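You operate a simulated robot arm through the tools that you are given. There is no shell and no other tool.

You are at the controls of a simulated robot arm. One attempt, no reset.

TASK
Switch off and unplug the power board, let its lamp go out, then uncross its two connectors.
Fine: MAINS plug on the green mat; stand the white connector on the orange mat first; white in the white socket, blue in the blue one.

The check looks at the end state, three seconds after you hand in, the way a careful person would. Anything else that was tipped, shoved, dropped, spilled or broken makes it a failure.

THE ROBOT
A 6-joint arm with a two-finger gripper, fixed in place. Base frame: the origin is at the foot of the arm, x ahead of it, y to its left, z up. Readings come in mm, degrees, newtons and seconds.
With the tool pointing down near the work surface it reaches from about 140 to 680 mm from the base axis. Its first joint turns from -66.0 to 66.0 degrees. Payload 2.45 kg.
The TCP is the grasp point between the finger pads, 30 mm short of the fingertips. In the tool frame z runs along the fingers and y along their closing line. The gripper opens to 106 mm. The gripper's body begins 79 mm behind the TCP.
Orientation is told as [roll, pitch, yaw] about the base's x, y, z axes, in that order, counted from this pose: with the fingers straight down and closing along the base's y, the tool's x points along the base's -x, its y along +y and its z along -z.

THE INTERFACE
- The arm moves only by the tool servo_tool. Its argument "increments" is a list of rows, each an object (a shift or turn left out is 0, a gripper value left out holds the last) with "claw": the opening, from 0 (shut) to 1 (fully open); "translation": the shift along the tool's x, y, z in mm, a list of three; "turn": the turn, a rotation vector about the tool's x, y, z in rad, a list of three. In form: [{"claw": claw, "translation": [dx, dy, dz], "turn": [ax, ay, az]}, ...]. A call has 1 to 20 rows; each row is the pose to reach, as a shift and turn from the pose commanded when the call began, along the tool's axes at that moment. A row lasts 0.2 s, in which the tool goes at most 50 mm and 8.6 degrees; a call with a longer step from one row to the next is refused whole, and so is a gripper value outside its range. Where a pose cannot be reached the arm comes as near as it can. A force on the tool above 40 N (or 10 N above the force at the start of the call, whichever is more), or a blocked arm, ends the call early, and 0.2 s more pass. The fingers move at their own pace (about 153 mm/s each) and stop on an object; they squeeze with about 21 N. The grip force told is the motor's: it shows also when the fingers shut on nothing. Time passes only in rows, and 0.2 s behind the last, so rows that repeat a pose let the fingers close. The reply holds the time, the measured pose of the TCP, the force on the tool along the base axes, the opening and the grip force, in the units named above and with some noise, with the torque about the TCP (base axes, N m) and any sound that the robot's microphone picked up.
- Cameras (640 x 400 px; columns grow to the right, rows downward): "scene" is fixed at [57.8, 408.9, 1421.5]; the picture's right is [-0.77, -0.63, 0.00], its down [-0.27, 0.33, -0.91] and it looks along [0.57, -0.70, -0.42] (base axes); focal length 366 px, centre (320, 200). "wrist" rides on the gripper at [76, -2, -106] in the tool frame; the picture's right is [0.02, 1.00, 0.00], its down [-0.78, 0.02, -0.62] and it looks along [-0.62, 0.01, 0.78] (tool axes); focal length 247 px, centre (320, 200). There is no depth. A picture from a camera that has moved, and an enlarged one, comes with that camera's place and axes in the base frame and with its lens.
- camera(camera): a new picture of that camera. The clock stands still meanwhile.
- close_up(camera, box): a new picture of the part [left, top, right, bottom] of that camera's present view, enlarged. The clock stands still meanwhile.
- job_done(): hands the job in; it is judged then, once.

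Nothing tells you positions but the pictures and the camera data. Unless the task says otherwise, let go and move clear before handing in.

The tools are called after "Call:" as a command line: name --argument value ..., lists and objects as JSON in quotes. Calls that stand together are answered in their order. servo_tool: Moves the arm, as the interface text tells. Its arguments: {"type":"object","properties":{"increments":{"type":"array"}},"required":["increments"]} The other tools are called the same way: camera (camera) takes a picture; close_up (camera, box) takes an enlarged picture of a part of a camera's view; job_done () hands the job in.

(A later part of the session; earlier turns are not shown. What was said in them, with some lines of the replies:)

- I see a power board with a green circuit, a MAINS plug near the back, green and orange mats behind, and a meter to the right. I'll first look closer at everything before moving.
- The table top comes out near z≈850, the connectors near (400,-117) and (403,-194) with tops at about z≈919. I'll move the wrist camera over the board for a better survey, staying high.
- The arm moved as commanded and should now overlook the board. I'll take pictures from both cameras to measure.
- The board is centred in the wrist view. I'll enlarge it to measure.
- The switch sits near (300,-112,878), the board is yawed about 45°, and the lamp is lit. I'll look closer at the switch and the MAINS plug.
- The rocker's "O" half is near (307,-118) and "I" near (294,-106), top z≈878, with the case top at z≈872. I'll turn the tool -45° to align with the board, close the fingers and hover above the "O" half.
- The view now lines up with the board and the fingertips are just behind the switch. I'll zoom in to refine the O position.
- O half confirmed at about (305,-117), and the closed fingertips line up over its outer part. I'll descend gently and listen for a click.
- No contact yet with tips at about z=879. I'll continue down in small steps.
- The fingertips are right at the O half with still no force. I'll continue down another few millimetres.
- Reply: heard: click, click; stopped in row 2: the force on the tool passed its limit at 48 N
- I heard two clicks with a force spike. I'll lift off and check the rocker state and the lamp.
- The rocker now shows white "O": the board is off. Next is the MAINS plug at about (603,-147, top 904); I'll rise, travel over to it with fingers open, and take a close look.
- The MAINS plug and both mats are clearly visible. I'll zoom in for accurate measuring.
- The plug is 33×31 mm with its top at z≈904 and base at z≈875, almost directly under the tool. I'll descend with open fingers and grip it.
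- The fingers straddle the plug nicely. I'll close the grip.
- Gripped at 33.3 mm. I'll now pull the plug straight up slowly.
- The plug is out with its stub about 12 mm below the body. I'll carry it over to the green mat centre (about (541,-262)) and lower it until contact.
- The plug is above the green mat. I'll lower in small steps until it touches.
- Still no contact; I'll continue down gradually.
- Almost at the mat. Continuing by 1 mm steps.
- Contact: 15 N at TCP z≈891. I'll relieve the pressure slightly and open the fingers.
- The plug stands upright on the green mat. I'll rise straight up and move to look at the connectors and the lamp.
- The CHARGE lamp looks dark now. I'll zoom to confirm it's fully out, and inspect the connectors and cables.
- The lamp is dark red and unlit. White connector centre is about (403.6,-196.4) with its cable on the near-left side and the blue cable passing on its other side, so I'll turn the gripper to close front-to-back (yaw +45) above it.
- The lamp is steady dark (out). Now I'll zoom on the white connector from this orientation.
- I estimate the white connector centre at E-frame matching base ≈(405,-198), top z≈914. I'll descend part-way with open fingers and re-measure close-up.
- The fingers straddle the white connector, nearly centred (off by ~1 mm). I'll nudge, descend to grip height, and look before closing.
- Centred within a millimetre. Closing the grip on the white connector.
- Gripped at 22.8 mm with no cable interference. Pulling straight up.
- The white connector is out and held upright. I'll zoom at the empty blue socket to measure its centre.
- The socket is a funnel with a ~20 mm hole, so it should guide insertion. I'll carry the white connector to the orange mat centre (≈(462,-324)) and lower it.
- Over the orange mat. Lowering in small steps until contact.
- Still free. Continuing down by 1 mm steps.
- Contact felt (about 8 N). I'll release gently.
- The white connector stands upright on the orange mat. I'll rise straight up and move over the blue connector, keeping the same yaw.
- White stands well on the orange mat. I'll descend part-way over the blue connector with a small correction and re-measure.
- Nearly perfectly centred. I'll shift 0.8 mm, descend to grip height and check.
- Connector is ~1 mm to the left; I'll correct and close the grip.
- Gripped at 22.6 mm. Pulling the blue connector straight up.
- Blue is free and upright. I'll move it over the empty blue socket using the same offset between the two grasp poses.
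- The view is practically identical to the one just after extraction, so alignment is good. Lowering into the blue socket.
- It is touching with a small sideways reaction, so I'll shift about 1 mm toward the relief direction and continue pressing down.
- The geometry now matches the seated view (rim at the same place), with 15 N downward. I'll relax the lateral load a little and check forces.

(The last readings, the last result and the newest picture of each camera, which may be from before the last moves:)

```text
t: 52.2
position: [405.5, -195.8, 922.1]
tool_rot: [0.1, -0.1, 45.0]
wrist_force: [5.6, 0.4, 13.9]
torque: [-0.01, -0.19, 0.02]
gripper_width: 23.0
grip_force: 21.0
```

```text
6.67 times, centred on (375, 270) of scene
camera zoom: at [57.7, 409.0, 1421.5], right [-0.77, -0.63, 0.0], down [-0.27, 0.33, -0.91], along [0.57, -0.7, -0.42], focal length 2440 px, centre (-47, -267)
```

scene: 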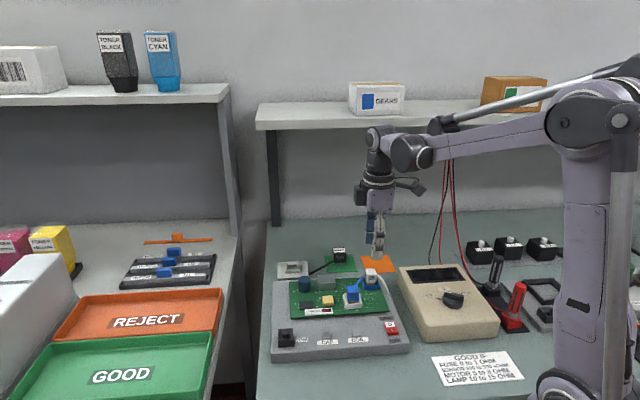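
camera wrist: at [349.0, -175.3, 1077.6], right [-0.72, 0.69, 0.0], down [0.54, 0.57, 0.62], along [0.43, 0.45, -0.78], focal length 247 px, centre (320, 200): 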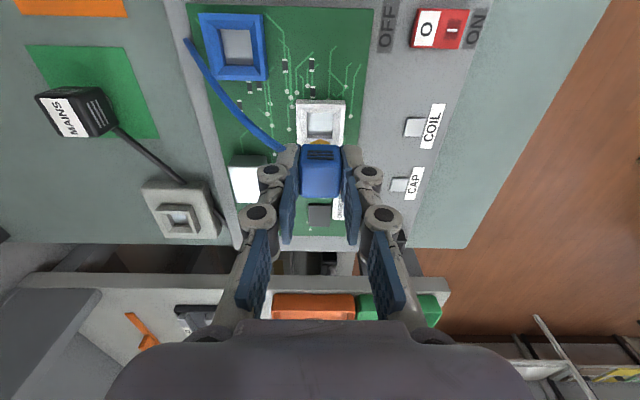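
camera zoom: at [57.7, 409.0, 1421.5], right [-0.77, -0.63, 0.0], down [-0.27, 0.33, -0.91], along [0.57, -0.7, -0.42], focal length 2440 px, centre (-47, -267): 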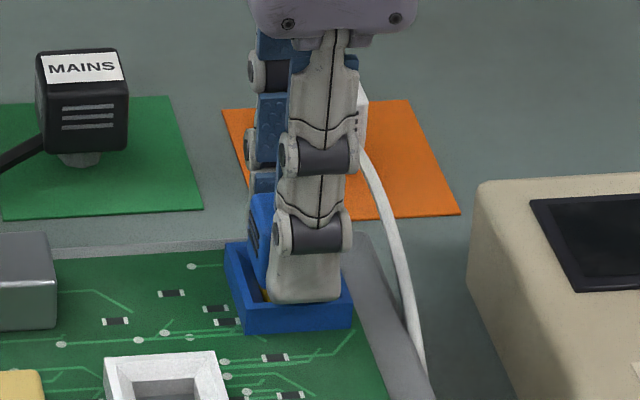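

I'll relieve the remaining lateral load and then release.

Call:
servo_tool --increments '[{"claw": 0, "translation": [-0.5, -0.5, 0]}, {"translation": [-0.5, -0.5, 0]}, {"claw": 0.24, "translation": [-0.5, -0.5, -0.5]}, {"claw": 0.3, "translation": [-0.5, -0.5, -0.5]}, {"claw": 0.5, "translation": [-0.5, -0.5, -0.5]}, {"claw": 0.5, "translation": [-0.5, -0.5, -0.5]}, {"claw": 0.5, "translation": [-0.5, -0.5, -0.5]}]'

Call:
close_up --camera "wrist" --box '[230, 100, 410, 220]'

Call:
close_up --camera "scene" --box '[345, 240, 405, 300]'

```text
t: 53.8
position: [404.5, -196.8, 923.9]
tool_rot: [0.0, -0.1, 45.0]
wrist_force: [0.5, 0.4, -1.0]
torque: [0.01, 0.0, -0.03]
gripper_width: 53.1
grip_force: 0.0
```

```text
3.33 times, centred on (320, 160) of wrist
camera zoom: at [352.7, -252.6, 1030.2], right [-0.72, 0.69, 0.0], down [0.54, 0.57, 0.62], along [0.43, 0.45, -0.78], focal length 823 px, centre (320, 333)
```

zoom: 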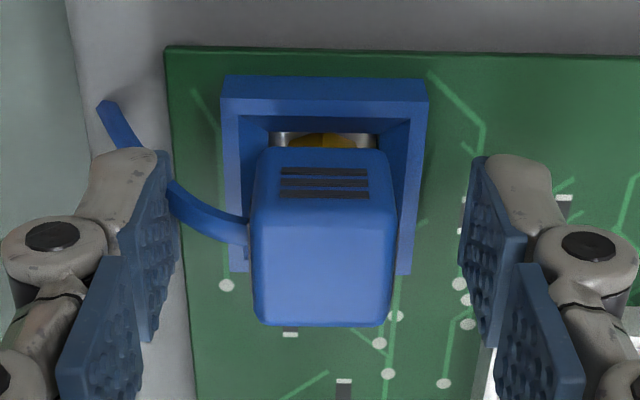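

```text
6.67 times, centred on (375, 270) of scene
camera zoom: at [57.8, 408.9, 1421.5], right [-0.77, -0.63, 0.0], down [-0.27, 0.33, -0.91], along [0.57, -0.7, -0.42], focal length 2440 px, centre (-47, -267)
```

zoom: 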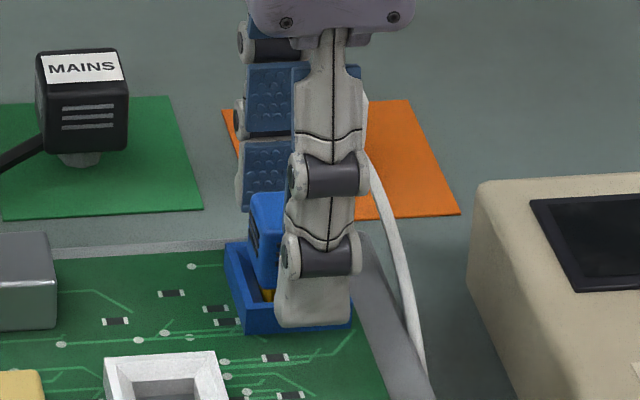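

Blue sits in the blue socket just like white did before. I'll rise and go back to the white connector on the orange mat.

Call:
servo_tool --increments '[{"claw": 0.5, "translation": [0, 0, -15]}, {"translation": [0, 0, -45]}, {"translation": [0, 0, -70]}, {"translation": [14, -36, -70]}, {"translation": [28, -73, -70]}, {"translation": [40, -105, -70]}, {"translation": [49.1, -128.9, -70]}, {"translation": [49.1, -128.9, -40]}, {"translation": [49.1, -128.9, -5]}, {"translation": [49.1, -128.9, 10]}, {"translation": [49.1, -128.9, 10]}]'

Call:
camera --camera "wrist"

Call:
close_up --camera "wrist" --box '[230, 80, 410, 220]'

Call:
close_up --camera "scene" --box '[310, 230, 410, 320]'

```text
t: 56.2
position: [459.9, -320.5, 912.2]
tool_rot: [0.0, -0.1, 45.1]
wrist_force: [-0.1, -0.4, -0.4]
torque: [0.01, 0.0, 0.01]
gripper_width: 53.0
grip_force: 0.2
```

```text
taken
camera wrist: at [408.2, -377.3, 1020.1], right [-0.72, 0.69, 0.0], down [0.54, 0.57, 0.62], along [0.43, 0.45, -0.78], focal length 247 px, centre (320, 200)
```

wrist: 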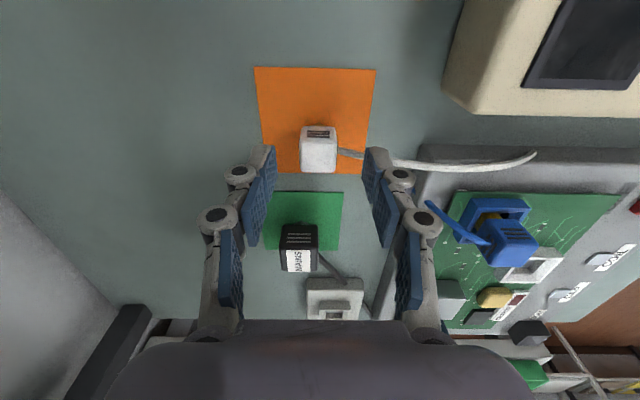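

```text
2.86 times, centred on (320, 150) of wrist
camera zoom: at [408.2, -377.3, 1020.1], right [-0.72, 0.69, 0.0], down [0.54, 0.57, 0.62], along [0.43, 0.45, -0.78], focal length 706 px, centre (320, 343)
```

zoom: 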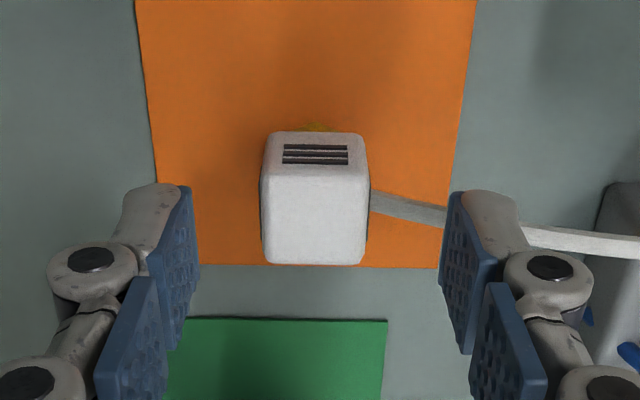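

```text
4.44 times, centred on (360, 275) of scene
camera zoom: at [57.8, 408.9, 1421.5], right [-0.77, -0.63, 0.0], down [-0.27, 0.33, -0.91], along [0.57, -0.7, -0.42], focal length 1626 px, centre (142, -133)
```

zoom: 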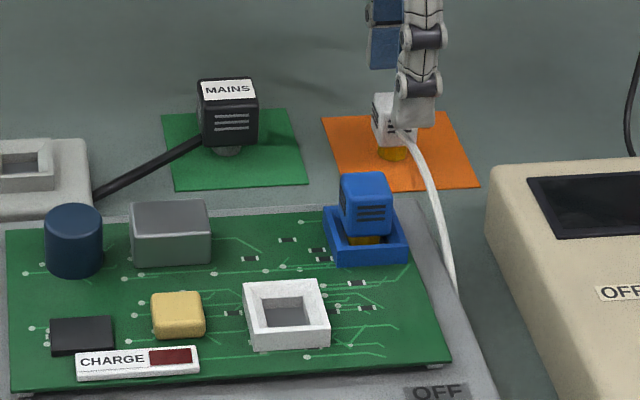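

White is slightly left of centre; I'll correct by ~1.3 mm while descending to grip height.

Call:
servo_tool --increments '[{"claw": 0.5, "translation": [0, -1.2, 10]}, {"translation": [0, -1.3, 18]}, {"translation": [0, -1.3, 24]}, {"translation": [0, -1.3, 26.5]}, {"translation": [0, -1.3, 26.5]}]'

Call:
close_up --camera "wrist" --box '[230, 100, 410, 220]'

Call:
close_up --camera "scene" --box '[340, 255, 400, 305]'

```text
t: 57.4
position: [463.2, -322.6, 886.8]
tool_rot: [0.0, 0.0, 45.0]
wrist_force: [0.1, -0.2, 0.2]
torque: [0.0, -0.02, 0.01]
gripper_width: 53.0
grip_force: 0.1
```

```text
3.33 times, centred on (320, 160) of wrist
camera zoom: at [410.5, -378.9, 993.7], right [-0.72, 0.69, 0.0], down [0.54, 0.57, 0.62], along [0.43, 0.45, -0.78], focal length 823 px, centre (320, 333)
```

zoom: 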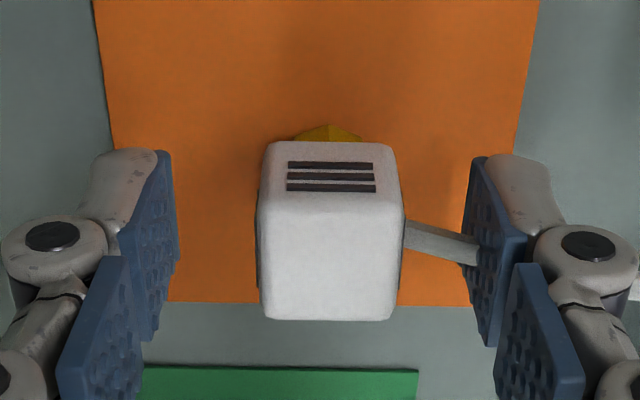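

```text
8.00 times, centred on (370, 280) of scene
camera zoom: at [57.8, 408.9, 1421.5], right [-0.77, -0.63, 0.0], down [-0.27, 0.33, -0.91], along [0.57, -0.7, -0.42], focal length 2928 px, centre (-80, -440)
```

zoom: 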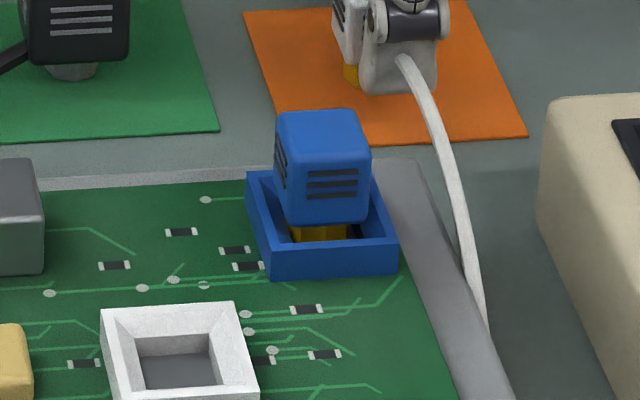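

I'll compare the blue connector's seating with the original view of white in that same socket, using the same zoom box.

Call:
close_up --camera "scene" --box '[345, 260, 395, 295]'

```text
11.43 times, centred on (370, 278) of scene
camera zoom: at [57.8, 408.9, 1421.5], right [-0.77, -0.63, 0.0], down [-0.27, 0.33, -0.91], along [0.57, -0.7, -0.42], focal length 4182 px, centre (-251, -686)
```

zoom: 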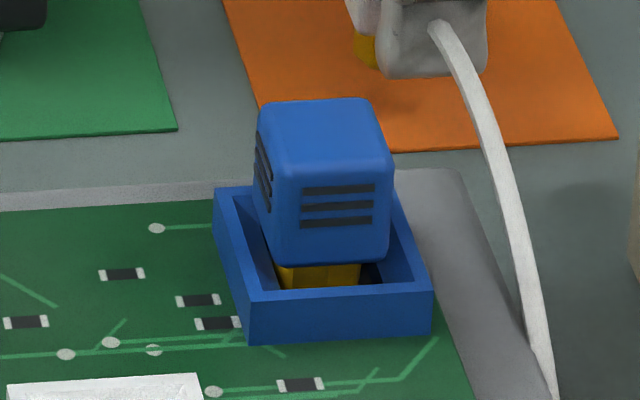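

Blue is seated at exactly the same depth as white was before. Now I'll centre on white and grip it.

Call:
servo_tool --increments '[{"claw": 0.5, "translation": [0.7, 1.1, 0.3]}, {"claw": 0.5, "translation": [0.7, 1.1, 0.3]}]'

Call:
close_up --camera "wrist" --box '[230, 100, 410, 220]'

```text
t: 58.0
position: [461.6, -322.5, 885.5]
tool_rot: [0.0, -0.1, 45.0]
wrist_force: [0.0, 0.4, 0.1]
torque: [0.02, -0.01, -0.01]
gripper_width: 53.0
grip_force: 0.1
```

```text
3.33 times, centred on (320, 160) of wrist
camera zoom: at [408.7, -378.6, 993.1], right [-0.72, 0.69, 0.0], down [0.54, 0.57, 0.62], along [0.43, 0.45, -0.78], focal length 823 px, centre (320, 333)
```

zoom: 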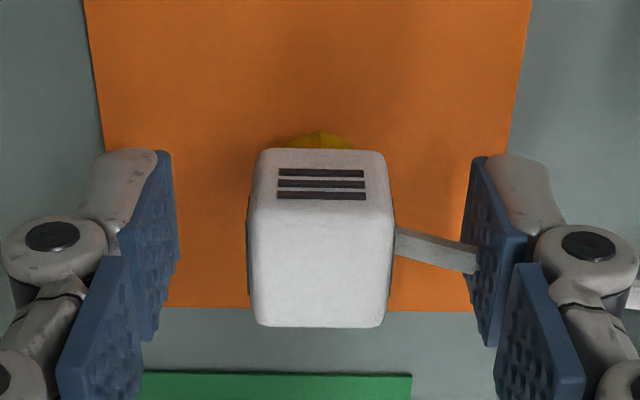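

Well centred and matching the blue grasp view. Closing on white.

Call:
servo_tool --increments '[{"claw": 0.3}, {"claw": 0.2}, {"claw": 0}, {"claw": 0}, {"claw": 0}]'

Call:
close_up --camera "wrist" --box '[230, 100, 410, 220]'

```text
t: 59.2
position: [461.5, -321.4, 886.3]
tool_rot: [0.0, -0.1, 45.0]
wrist_force: [-0.2, 0.0, 0.7]
torque: [0.01, 0.0, 0.0]
gripper_width: 22.9
grip_force: 21.0
```

```text
3.33 times, centred on (320, 160) of wrist
camera zoom: at [408.7, -378.6, 993.2], right [-0.72, 0.69, 0.0], down [0.54, 0.57, 0.62], along [0.43, 0.45, -0.78], focal length 823 px, centre (320, 333)
```

zoom: 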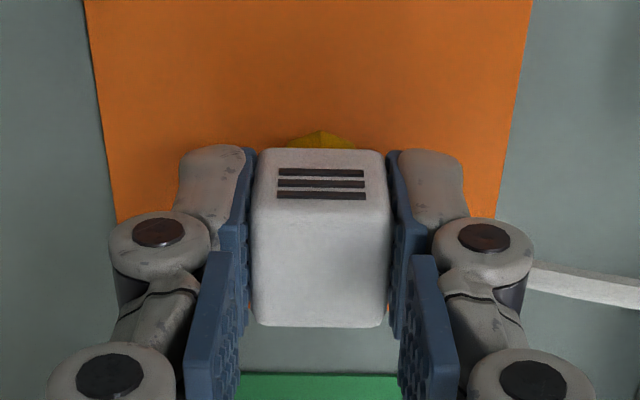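

White is held just as blue was. I'll lift it, carry it over to the white socket, and hover to verify alignment.

Call:
servo_tool --increments '[{"claw": 0, "translation": [0, 0, -10]}, {"translation": [0, 0, -40]}, {"translation": [0, 0, -75]}, {"translation": [0, 0, -95]}, {"translation": [-18, 33, -95]}, {"translation": [-40, 74, -95]}, {"translation": [-62, 115, -95]}, {"translation": [-82, 152, -95]}, {"translation": [-95, 176, -92]}, {"translation": [-100.8, 186.1, -85]}, {"translation": [-100.8, 186.1, -82.8]}, {"translation": [-100.8, 186.1, -82.8]}]'

Call:
close_up --camera "wrist" --box '[270, 70, 380, 160]'

Call:
close_up --camera "scene" --box '[310, 220, 410, 310]'

```text
t: 61.8
position: [400.2, -120.9, 969.3]
tool_rot: [-0.1, -0.2, 45.0]
wrist_force: [0.7, -0.2, -0.2]
torque: [0.01, 0.02, -0.01]
gripper_width: 22.9
grip_force: 21.3
```

```text
4.44 times, centred on (325, 115) of wrist
camera zoom: at [347.8, -175.9, 1076.9], right [-0.72, 0.69, 0.0], down [0.54, 0.57, 0.62], along [0.43, 0.45, -0.78], focal length 1098 px, centre (298, 578)
```

zoom: 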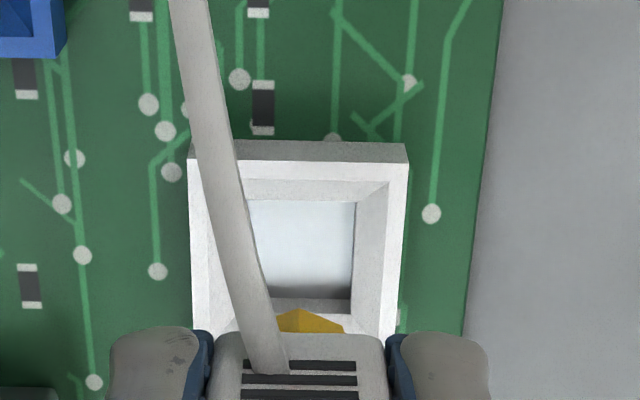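

```text
4.44 times, centred on (360, 265) of scene
camera zoom: at [57.8, 408.9, 1421.5], right [-0.77, -0.63, 0.0], down [-0.27, 0.33, -0.91], along [0.57, -0.7, -0.42], focal length 1626 px, centre (142, -89)
```

zoom: 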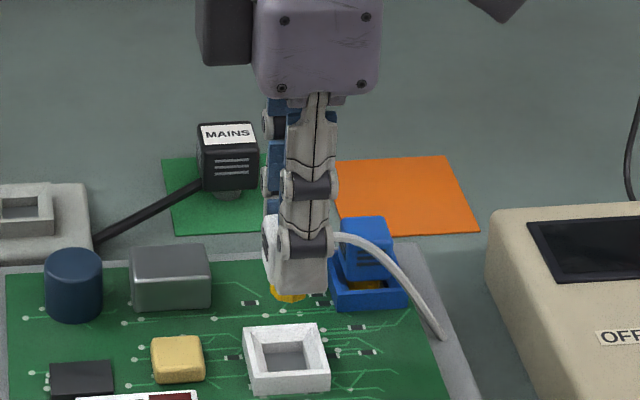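

Compared with the reference view, the socket appears ~1.6 mm further ahead and 0.5 mm left. I'll correct and re-check.

Call:
servo_tool --increments '[{"claw": 0, "translation": [-1.6, -0.5, 0]}, {"claw": 0, "translation": [-1.6, -0.5, 0]}, {"claw": 0, "translation": [-1.6, -0.5, 0]}]'

Call:
close_up --camera "wrist" --box '[270, 70, 380, 160]'

```text
t: 62.6
position: [402.5, -118.6, 969.9]
tool_rot: [0.0, -0.1, 44.9]
wrist_force: [-0.1, 0.0, 0.8]
torque: [0.01, -0.01, 0.03]
gripper_width: 23.0
grip_force: 21.2
```

```text
4.44 times, centred on (325, 115) of wrist
camera zoom: at [349.5, -174.7, 1077.0], right [-0.72, 0.69, 0.0], down [0.54, 0.57, 0.62], along [0.43, 0.45, -0.78], focal length 1098 px, centre (298, 578)
```

zoom: 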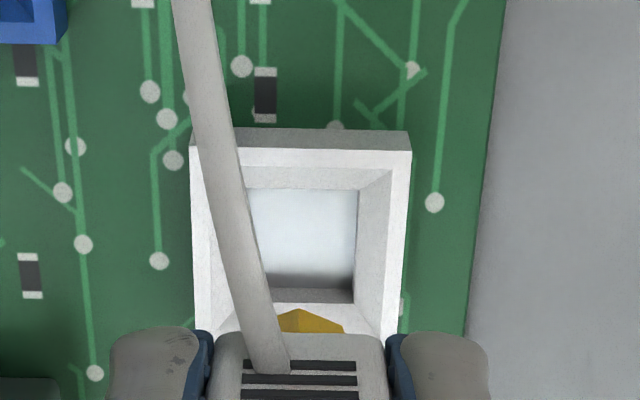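

Alignment now matches the reference. Lowering white into the white socket.

Call:
servo_tool --increments '[{"claw": 0, "translation": [0, 0, 12]}, {"translation": [0, 0, 22]}, {"translation": [0, 0, 28]}, {"translation": [0, 0, 32]}, {"translation": [0, 0, 35]}, {"translation": [0, 0, 38]}, {"translation": [0, 0, 40]}, {"translation": [0, 0, 42]}, {"translation": [0, 0, 43.5]}]'

Call:
close_up --camera "wrist" --box '[230, 100, 410, 220]'

Call:
close_up --camera "scene" --box '[320, 250, 390, 310]'

```text
t: 64.6
position: [401.5, -119.2, 926.3]
tool_rot: [0.0, 0.1, 45.0]
wrist_force: [-6.3, -2.5, 6.3]
torque: [-0.07, 0.16, 0.0]
gripper_width: 23.0
grip_force: 21.0
```

```text
3.33 times, centred on (320, 160) of wrist
camera zoom: at [349.6, -175.4, 1033.3], right [-0.72, 0.69, 0.0], down [0.54, 0.57, 0.62], along [0.43, 0.45, -0.78], focal length 823 px, centre (320, 333)
```

zoom: 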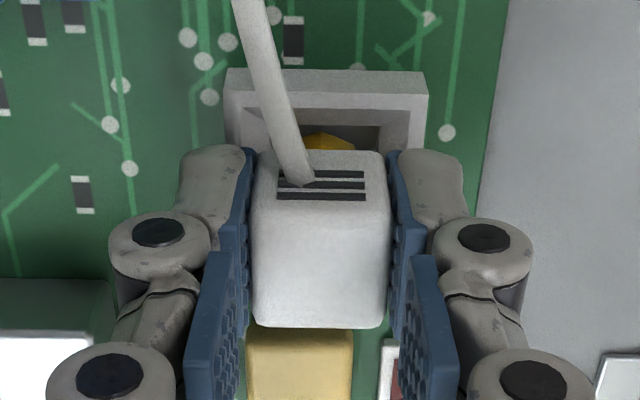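

```text
6.67 times, centred on (355, 280) of scene
camera zoom: at [57.6, 408.9, 1421.5], right [-0.77, -0.63, 0.0], down [-0.27, 0.33, -0.91], along [0.57, -0.7, -0.42], focal length 2440 px, centre (87, -333)
```

zoom: 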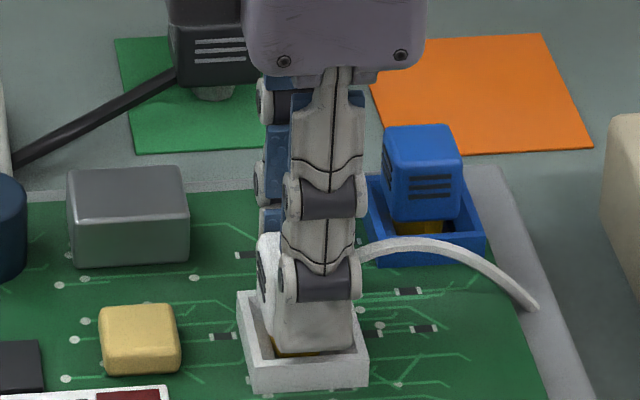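

Similar slight sideways reaction; I'll shift ~1 mm to relieve it and press down as with blue.

Call:
servo_tool --increments '[{"claw": 0, "translation": [0.6, 0.3, 0]}, {"translation": [1.1, 0.5, 0]}, {"translation": [1.1, 0.5, 1]}, {"translation": [1.1, 0.5, 2]}, {"translation": [1.1, 0.5, 3]}]'

Call:
close_up --camera "wrist" --box '[230, 100, 410, 220]'

```text
t: 65.8
position: [401.6, -119.5, 922.8]
tool_rot: [0.0, -0.2, 45.1]
wrist_force: [3.4, -2.5, 16.0]
torque: [-0.11, -0.15, 0.0]
gripper_width: 22.9
grip_force: 21.0
```

```text
3.33 times, centred on (320, 160) of wrist
camera zoom: at [348.9, -175.5, 1030.0], right [-0.72, 0.69, 0.0], down [0.54, 0.57, 0.62], along [0.43, 0.45, -0.78], focal length 823 px, centre (320, 333)
```

zoom: 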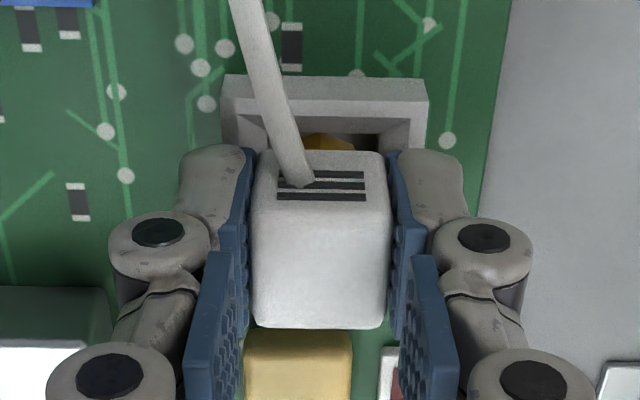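

It's bottomed out at the same height as the original seat. I'll relax the lateral load and release.

Call:
servo_tool --increments '[{"claw": 0, "translation": [0, -0.5, 0]}, {"claw": 0, "translation": [0, -0.6, 0]}, {"claw": 0.24, "translation": [0, -0.6, -0.5]}, {"claw": 0.3, "translation": [0, -0.6, -0.5]}, {"claw": 0.5, "translation": [0, -0.6, -0.5]}, {"claw": 0.5, "translation": [0, -0.6, -0.5]}, {"claw": 0.5, "translation": [0, -0.6, -0.5]}]'

Call:
close_up --camera "wrist" --box '[230, 100, 410, 220]'

Call:
close_up --camera "scene" --box '[320, 250, 390, 310]'

```text
t: 67.4
position: [401.4, -119.3, 923.0]
tool_rot: [-0.1, -0.1, 45.1]
wrist_force: [0.2, -0.1, -1.0]
torque: [-0.01, 0.02, -0.01]
gripper_width: 53.0
grip_force: 0.1
```

```text
3.33 times, centred on (320, 160) of wrist
camera zoom: at [349.3, -176.3, 1030.4], right [-0.72, 0.69, 0.0], down [0.54, 0.57, 0.62], along [0.43, 0.45, -0.78], focal length 823 px, centre (320, 333)
```

zoom: 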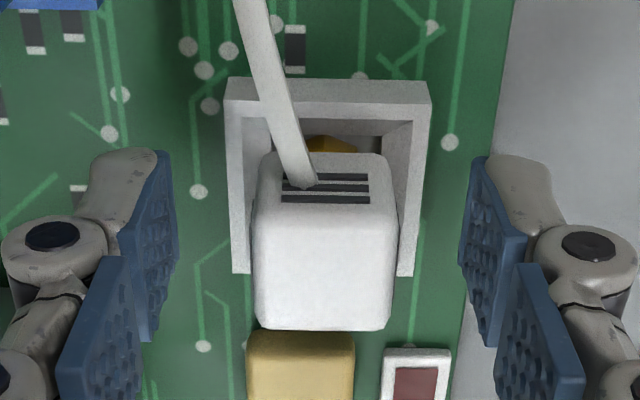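

```text
6.67 times, centred on (355, 280) of scene
camera zoom: at [57.8, 408.9, 1421.5], right [-0.77, -0.63, 0.0], down [-0.27, 0.33, -0.91], along [0.57, -0.7, -0.42], focal length 2440 px, centre (87, -333)
```

zoom: 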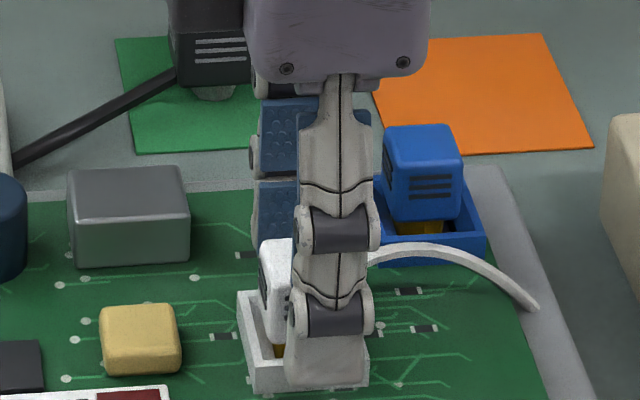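

Released. I'll rise clear and compare the white connector's seating with the original scene view.

Call:
servo_tool --increments '[{"claw": 0.5, "translation": [0, 0, -15]}, {"translation": [0, 0, -45]}, {"translation": [0, 0, -80]}, {"translation": [30, 0, -110]}, {"translation": [70, 10, -130]}, {"translation": [110, 20, -150]}, {"translation": [140, 30, -160]}, {"translation": [140, 30, -160]}]'

Call:
camera --camera "scene"

Call:
camera --camera "wrist"

Call:
close_up --camera "scene" --box '[310, 250, 400, 310]'

```text
t: 69.2
position: [281.9, -196.9, 1082.9]
tool_rot: [0.0, -0.1, 45.1]
wrist_force: [0.3, 0.5, 0.7]
torque: [-0.02, 0.0, 0.0]
gripper_width: 52.8
grip_force: 0.0
```

```text
taken
```

scene: 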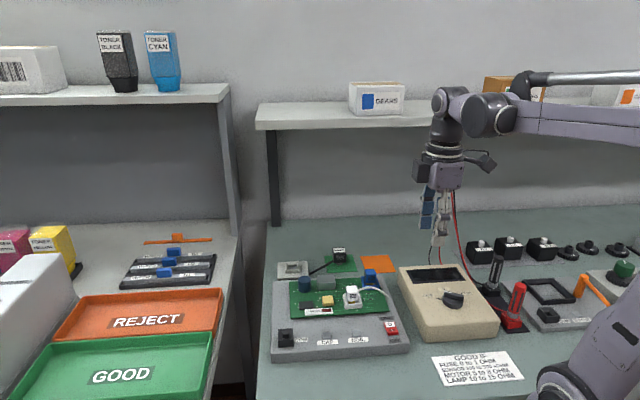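

```text
taken
camera wrist: at [228.1, -254.3, 1190.3], right [-0.72, 0.69, 0.0], down [0.54, 0.57, 0.62], along [0.43, 0.45, -0.78], focal length 247 px, centre (320, 200)
```

wrist: 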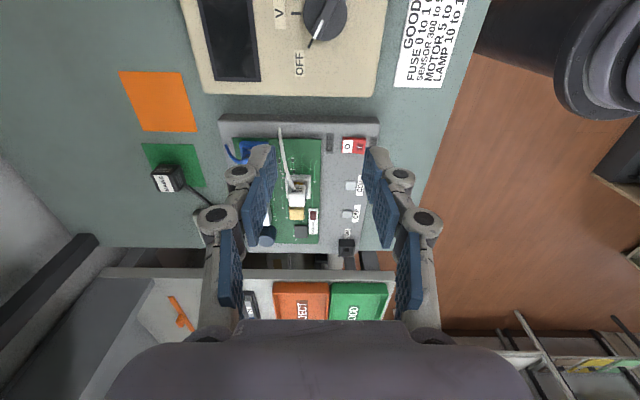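

```text
6.67 times, centred on (355, 280) of scene
camera zoom: at [57.8, 408.9, 1421.5], right [-0.77, -0.63, 0.0], down [-0.27, 0.33, -0.91], along [0.57, -0.7, -0.42], focal length 2440 px, centre (87, -333)
```

zoom: 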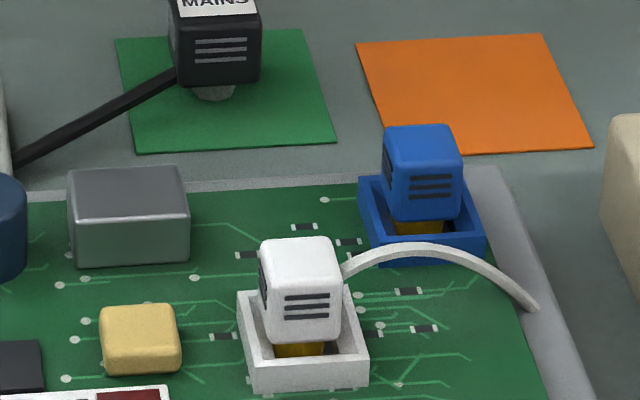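

Both connectors look seated at the same height as originally. I'll check close-ups of each, the switch, lamp and plug.

Call:
close_up --camera "scene" --box '[330, 275, 380, 310]'

Call:
close_up --camera "scene" --box '[345, 260, 395, 295]'

Call:
close_up --camera "scene" --box '[310, 235, 370, 285]'

Call:
close_up --camera "scene" --box '[260, 240, 420, 370]'

Call:
close_up --camera "wrist" --box '[210, 110, 390, 250]'

```text
11.43 times, centred on (355, 292) of scene
camera zoom: at [57.8, 408.9, 1421.5], right [-0.77, -0.63, 0.0], down [-0.27, 0.33, -0.91], along [0.57, -0.7, -0.42], focal length 4182 px, centre (-80, -857)
```

zoom: 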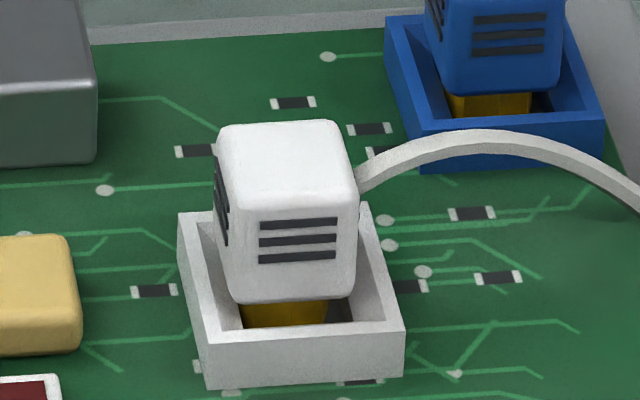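

```text
11.43 times, centred on (370, 278) of scene
camera zoom: at [57.8, 408.9, 1421.5], right [-0.77, -0.63, 0.0], down [-0.27, 0.33, -0.91], along [0.57, -0.7, -0.42], focal length 4182 px, centre (-251, -686)
```

zoom: 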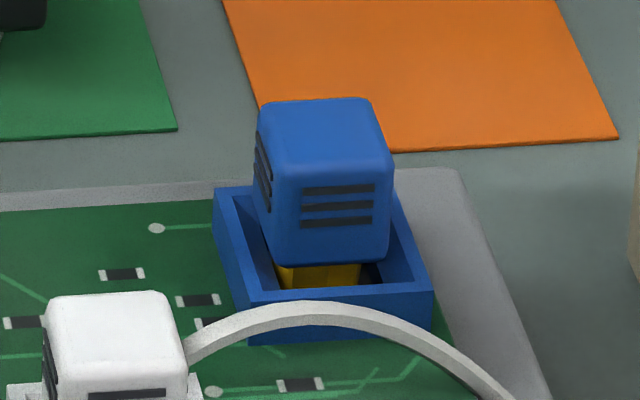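

```text
8.00 times, centred on (340, 260) of scene
camera zoom: at [57.8, 408.9, 1421.5], right [-0.77, -0.63, 0.0], down [-0.27, 0.33, -0.91], along [0.57, -0.7, -0.42], focal length 2928 px, centre (160, -280)
```

zoom: 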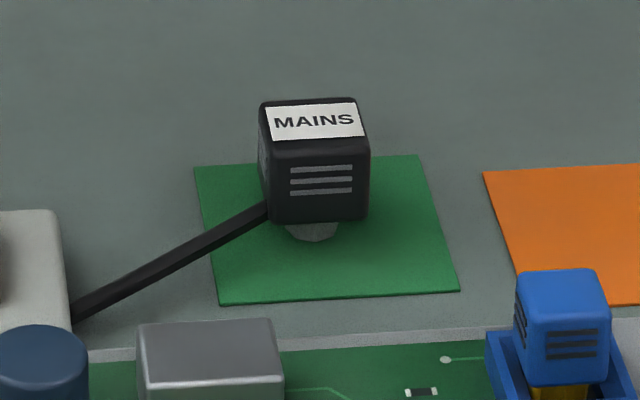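

```text
3.08 times, centred on (340, 305) of scene
camera zoom: at [57.8, 408.9, 1421.5], right [-0.77, -0.63, 0.0], down [-0.27, 0.33, -0.91], along [0.57, -0.7, -0.42], focal length 1126 px, centre (258, -123)
```

zoom: 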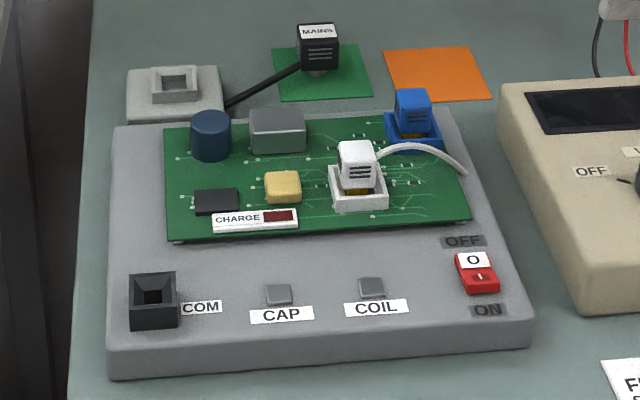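

```text
2.86 times, centred on (300, 180) of wrist
camera zoom: at [228.1, -254.3, 1190.3], right [-0.72, 0.69, 0.0], down [0.54, 0.57, 0.62], along [0.43, 0.45, -0.78], focal length 706 px, centre (377, 257)
```

zoom: 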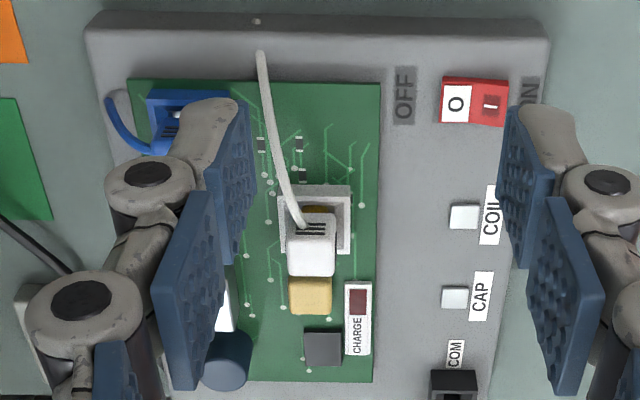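

The end state matches the task. The switch is on "O", the MAINS plug stands upright on the green mat, and the CHARGE lamp is out. Blue is seated in the blue socket and white in the white one, each at the depth the original connector had, and nothing else has moved. The arm is clear with the gripper open, so I'm handing in.

Call:
job_done

```text
The job is handed in.
```

I switched off and unplugged the power board, and both connectors are now in their matching sockets. I handed the job in but have had no result back from the check.

- **Switch:** it shows "O". I heard two clicks when I pressed it.
- **MAINS plug:** it is out of its outlet and standing upright on the green mat.
- **Lamp:** the CHARGE lamp had gone dark before I touched either connector, and it stayed dark.
- **White connector:** I stood it on the orange mat first. It is now in the white socket, about 1.7 mm to one side of where the blue connector had sat, but at the same depth.
- **Blue connector:** it is in the blue socket, at the same depth the white one had been.

In the final pictures nothing else on the bench looked moved or tipped. I left the arm clear of the work with the gripper open.
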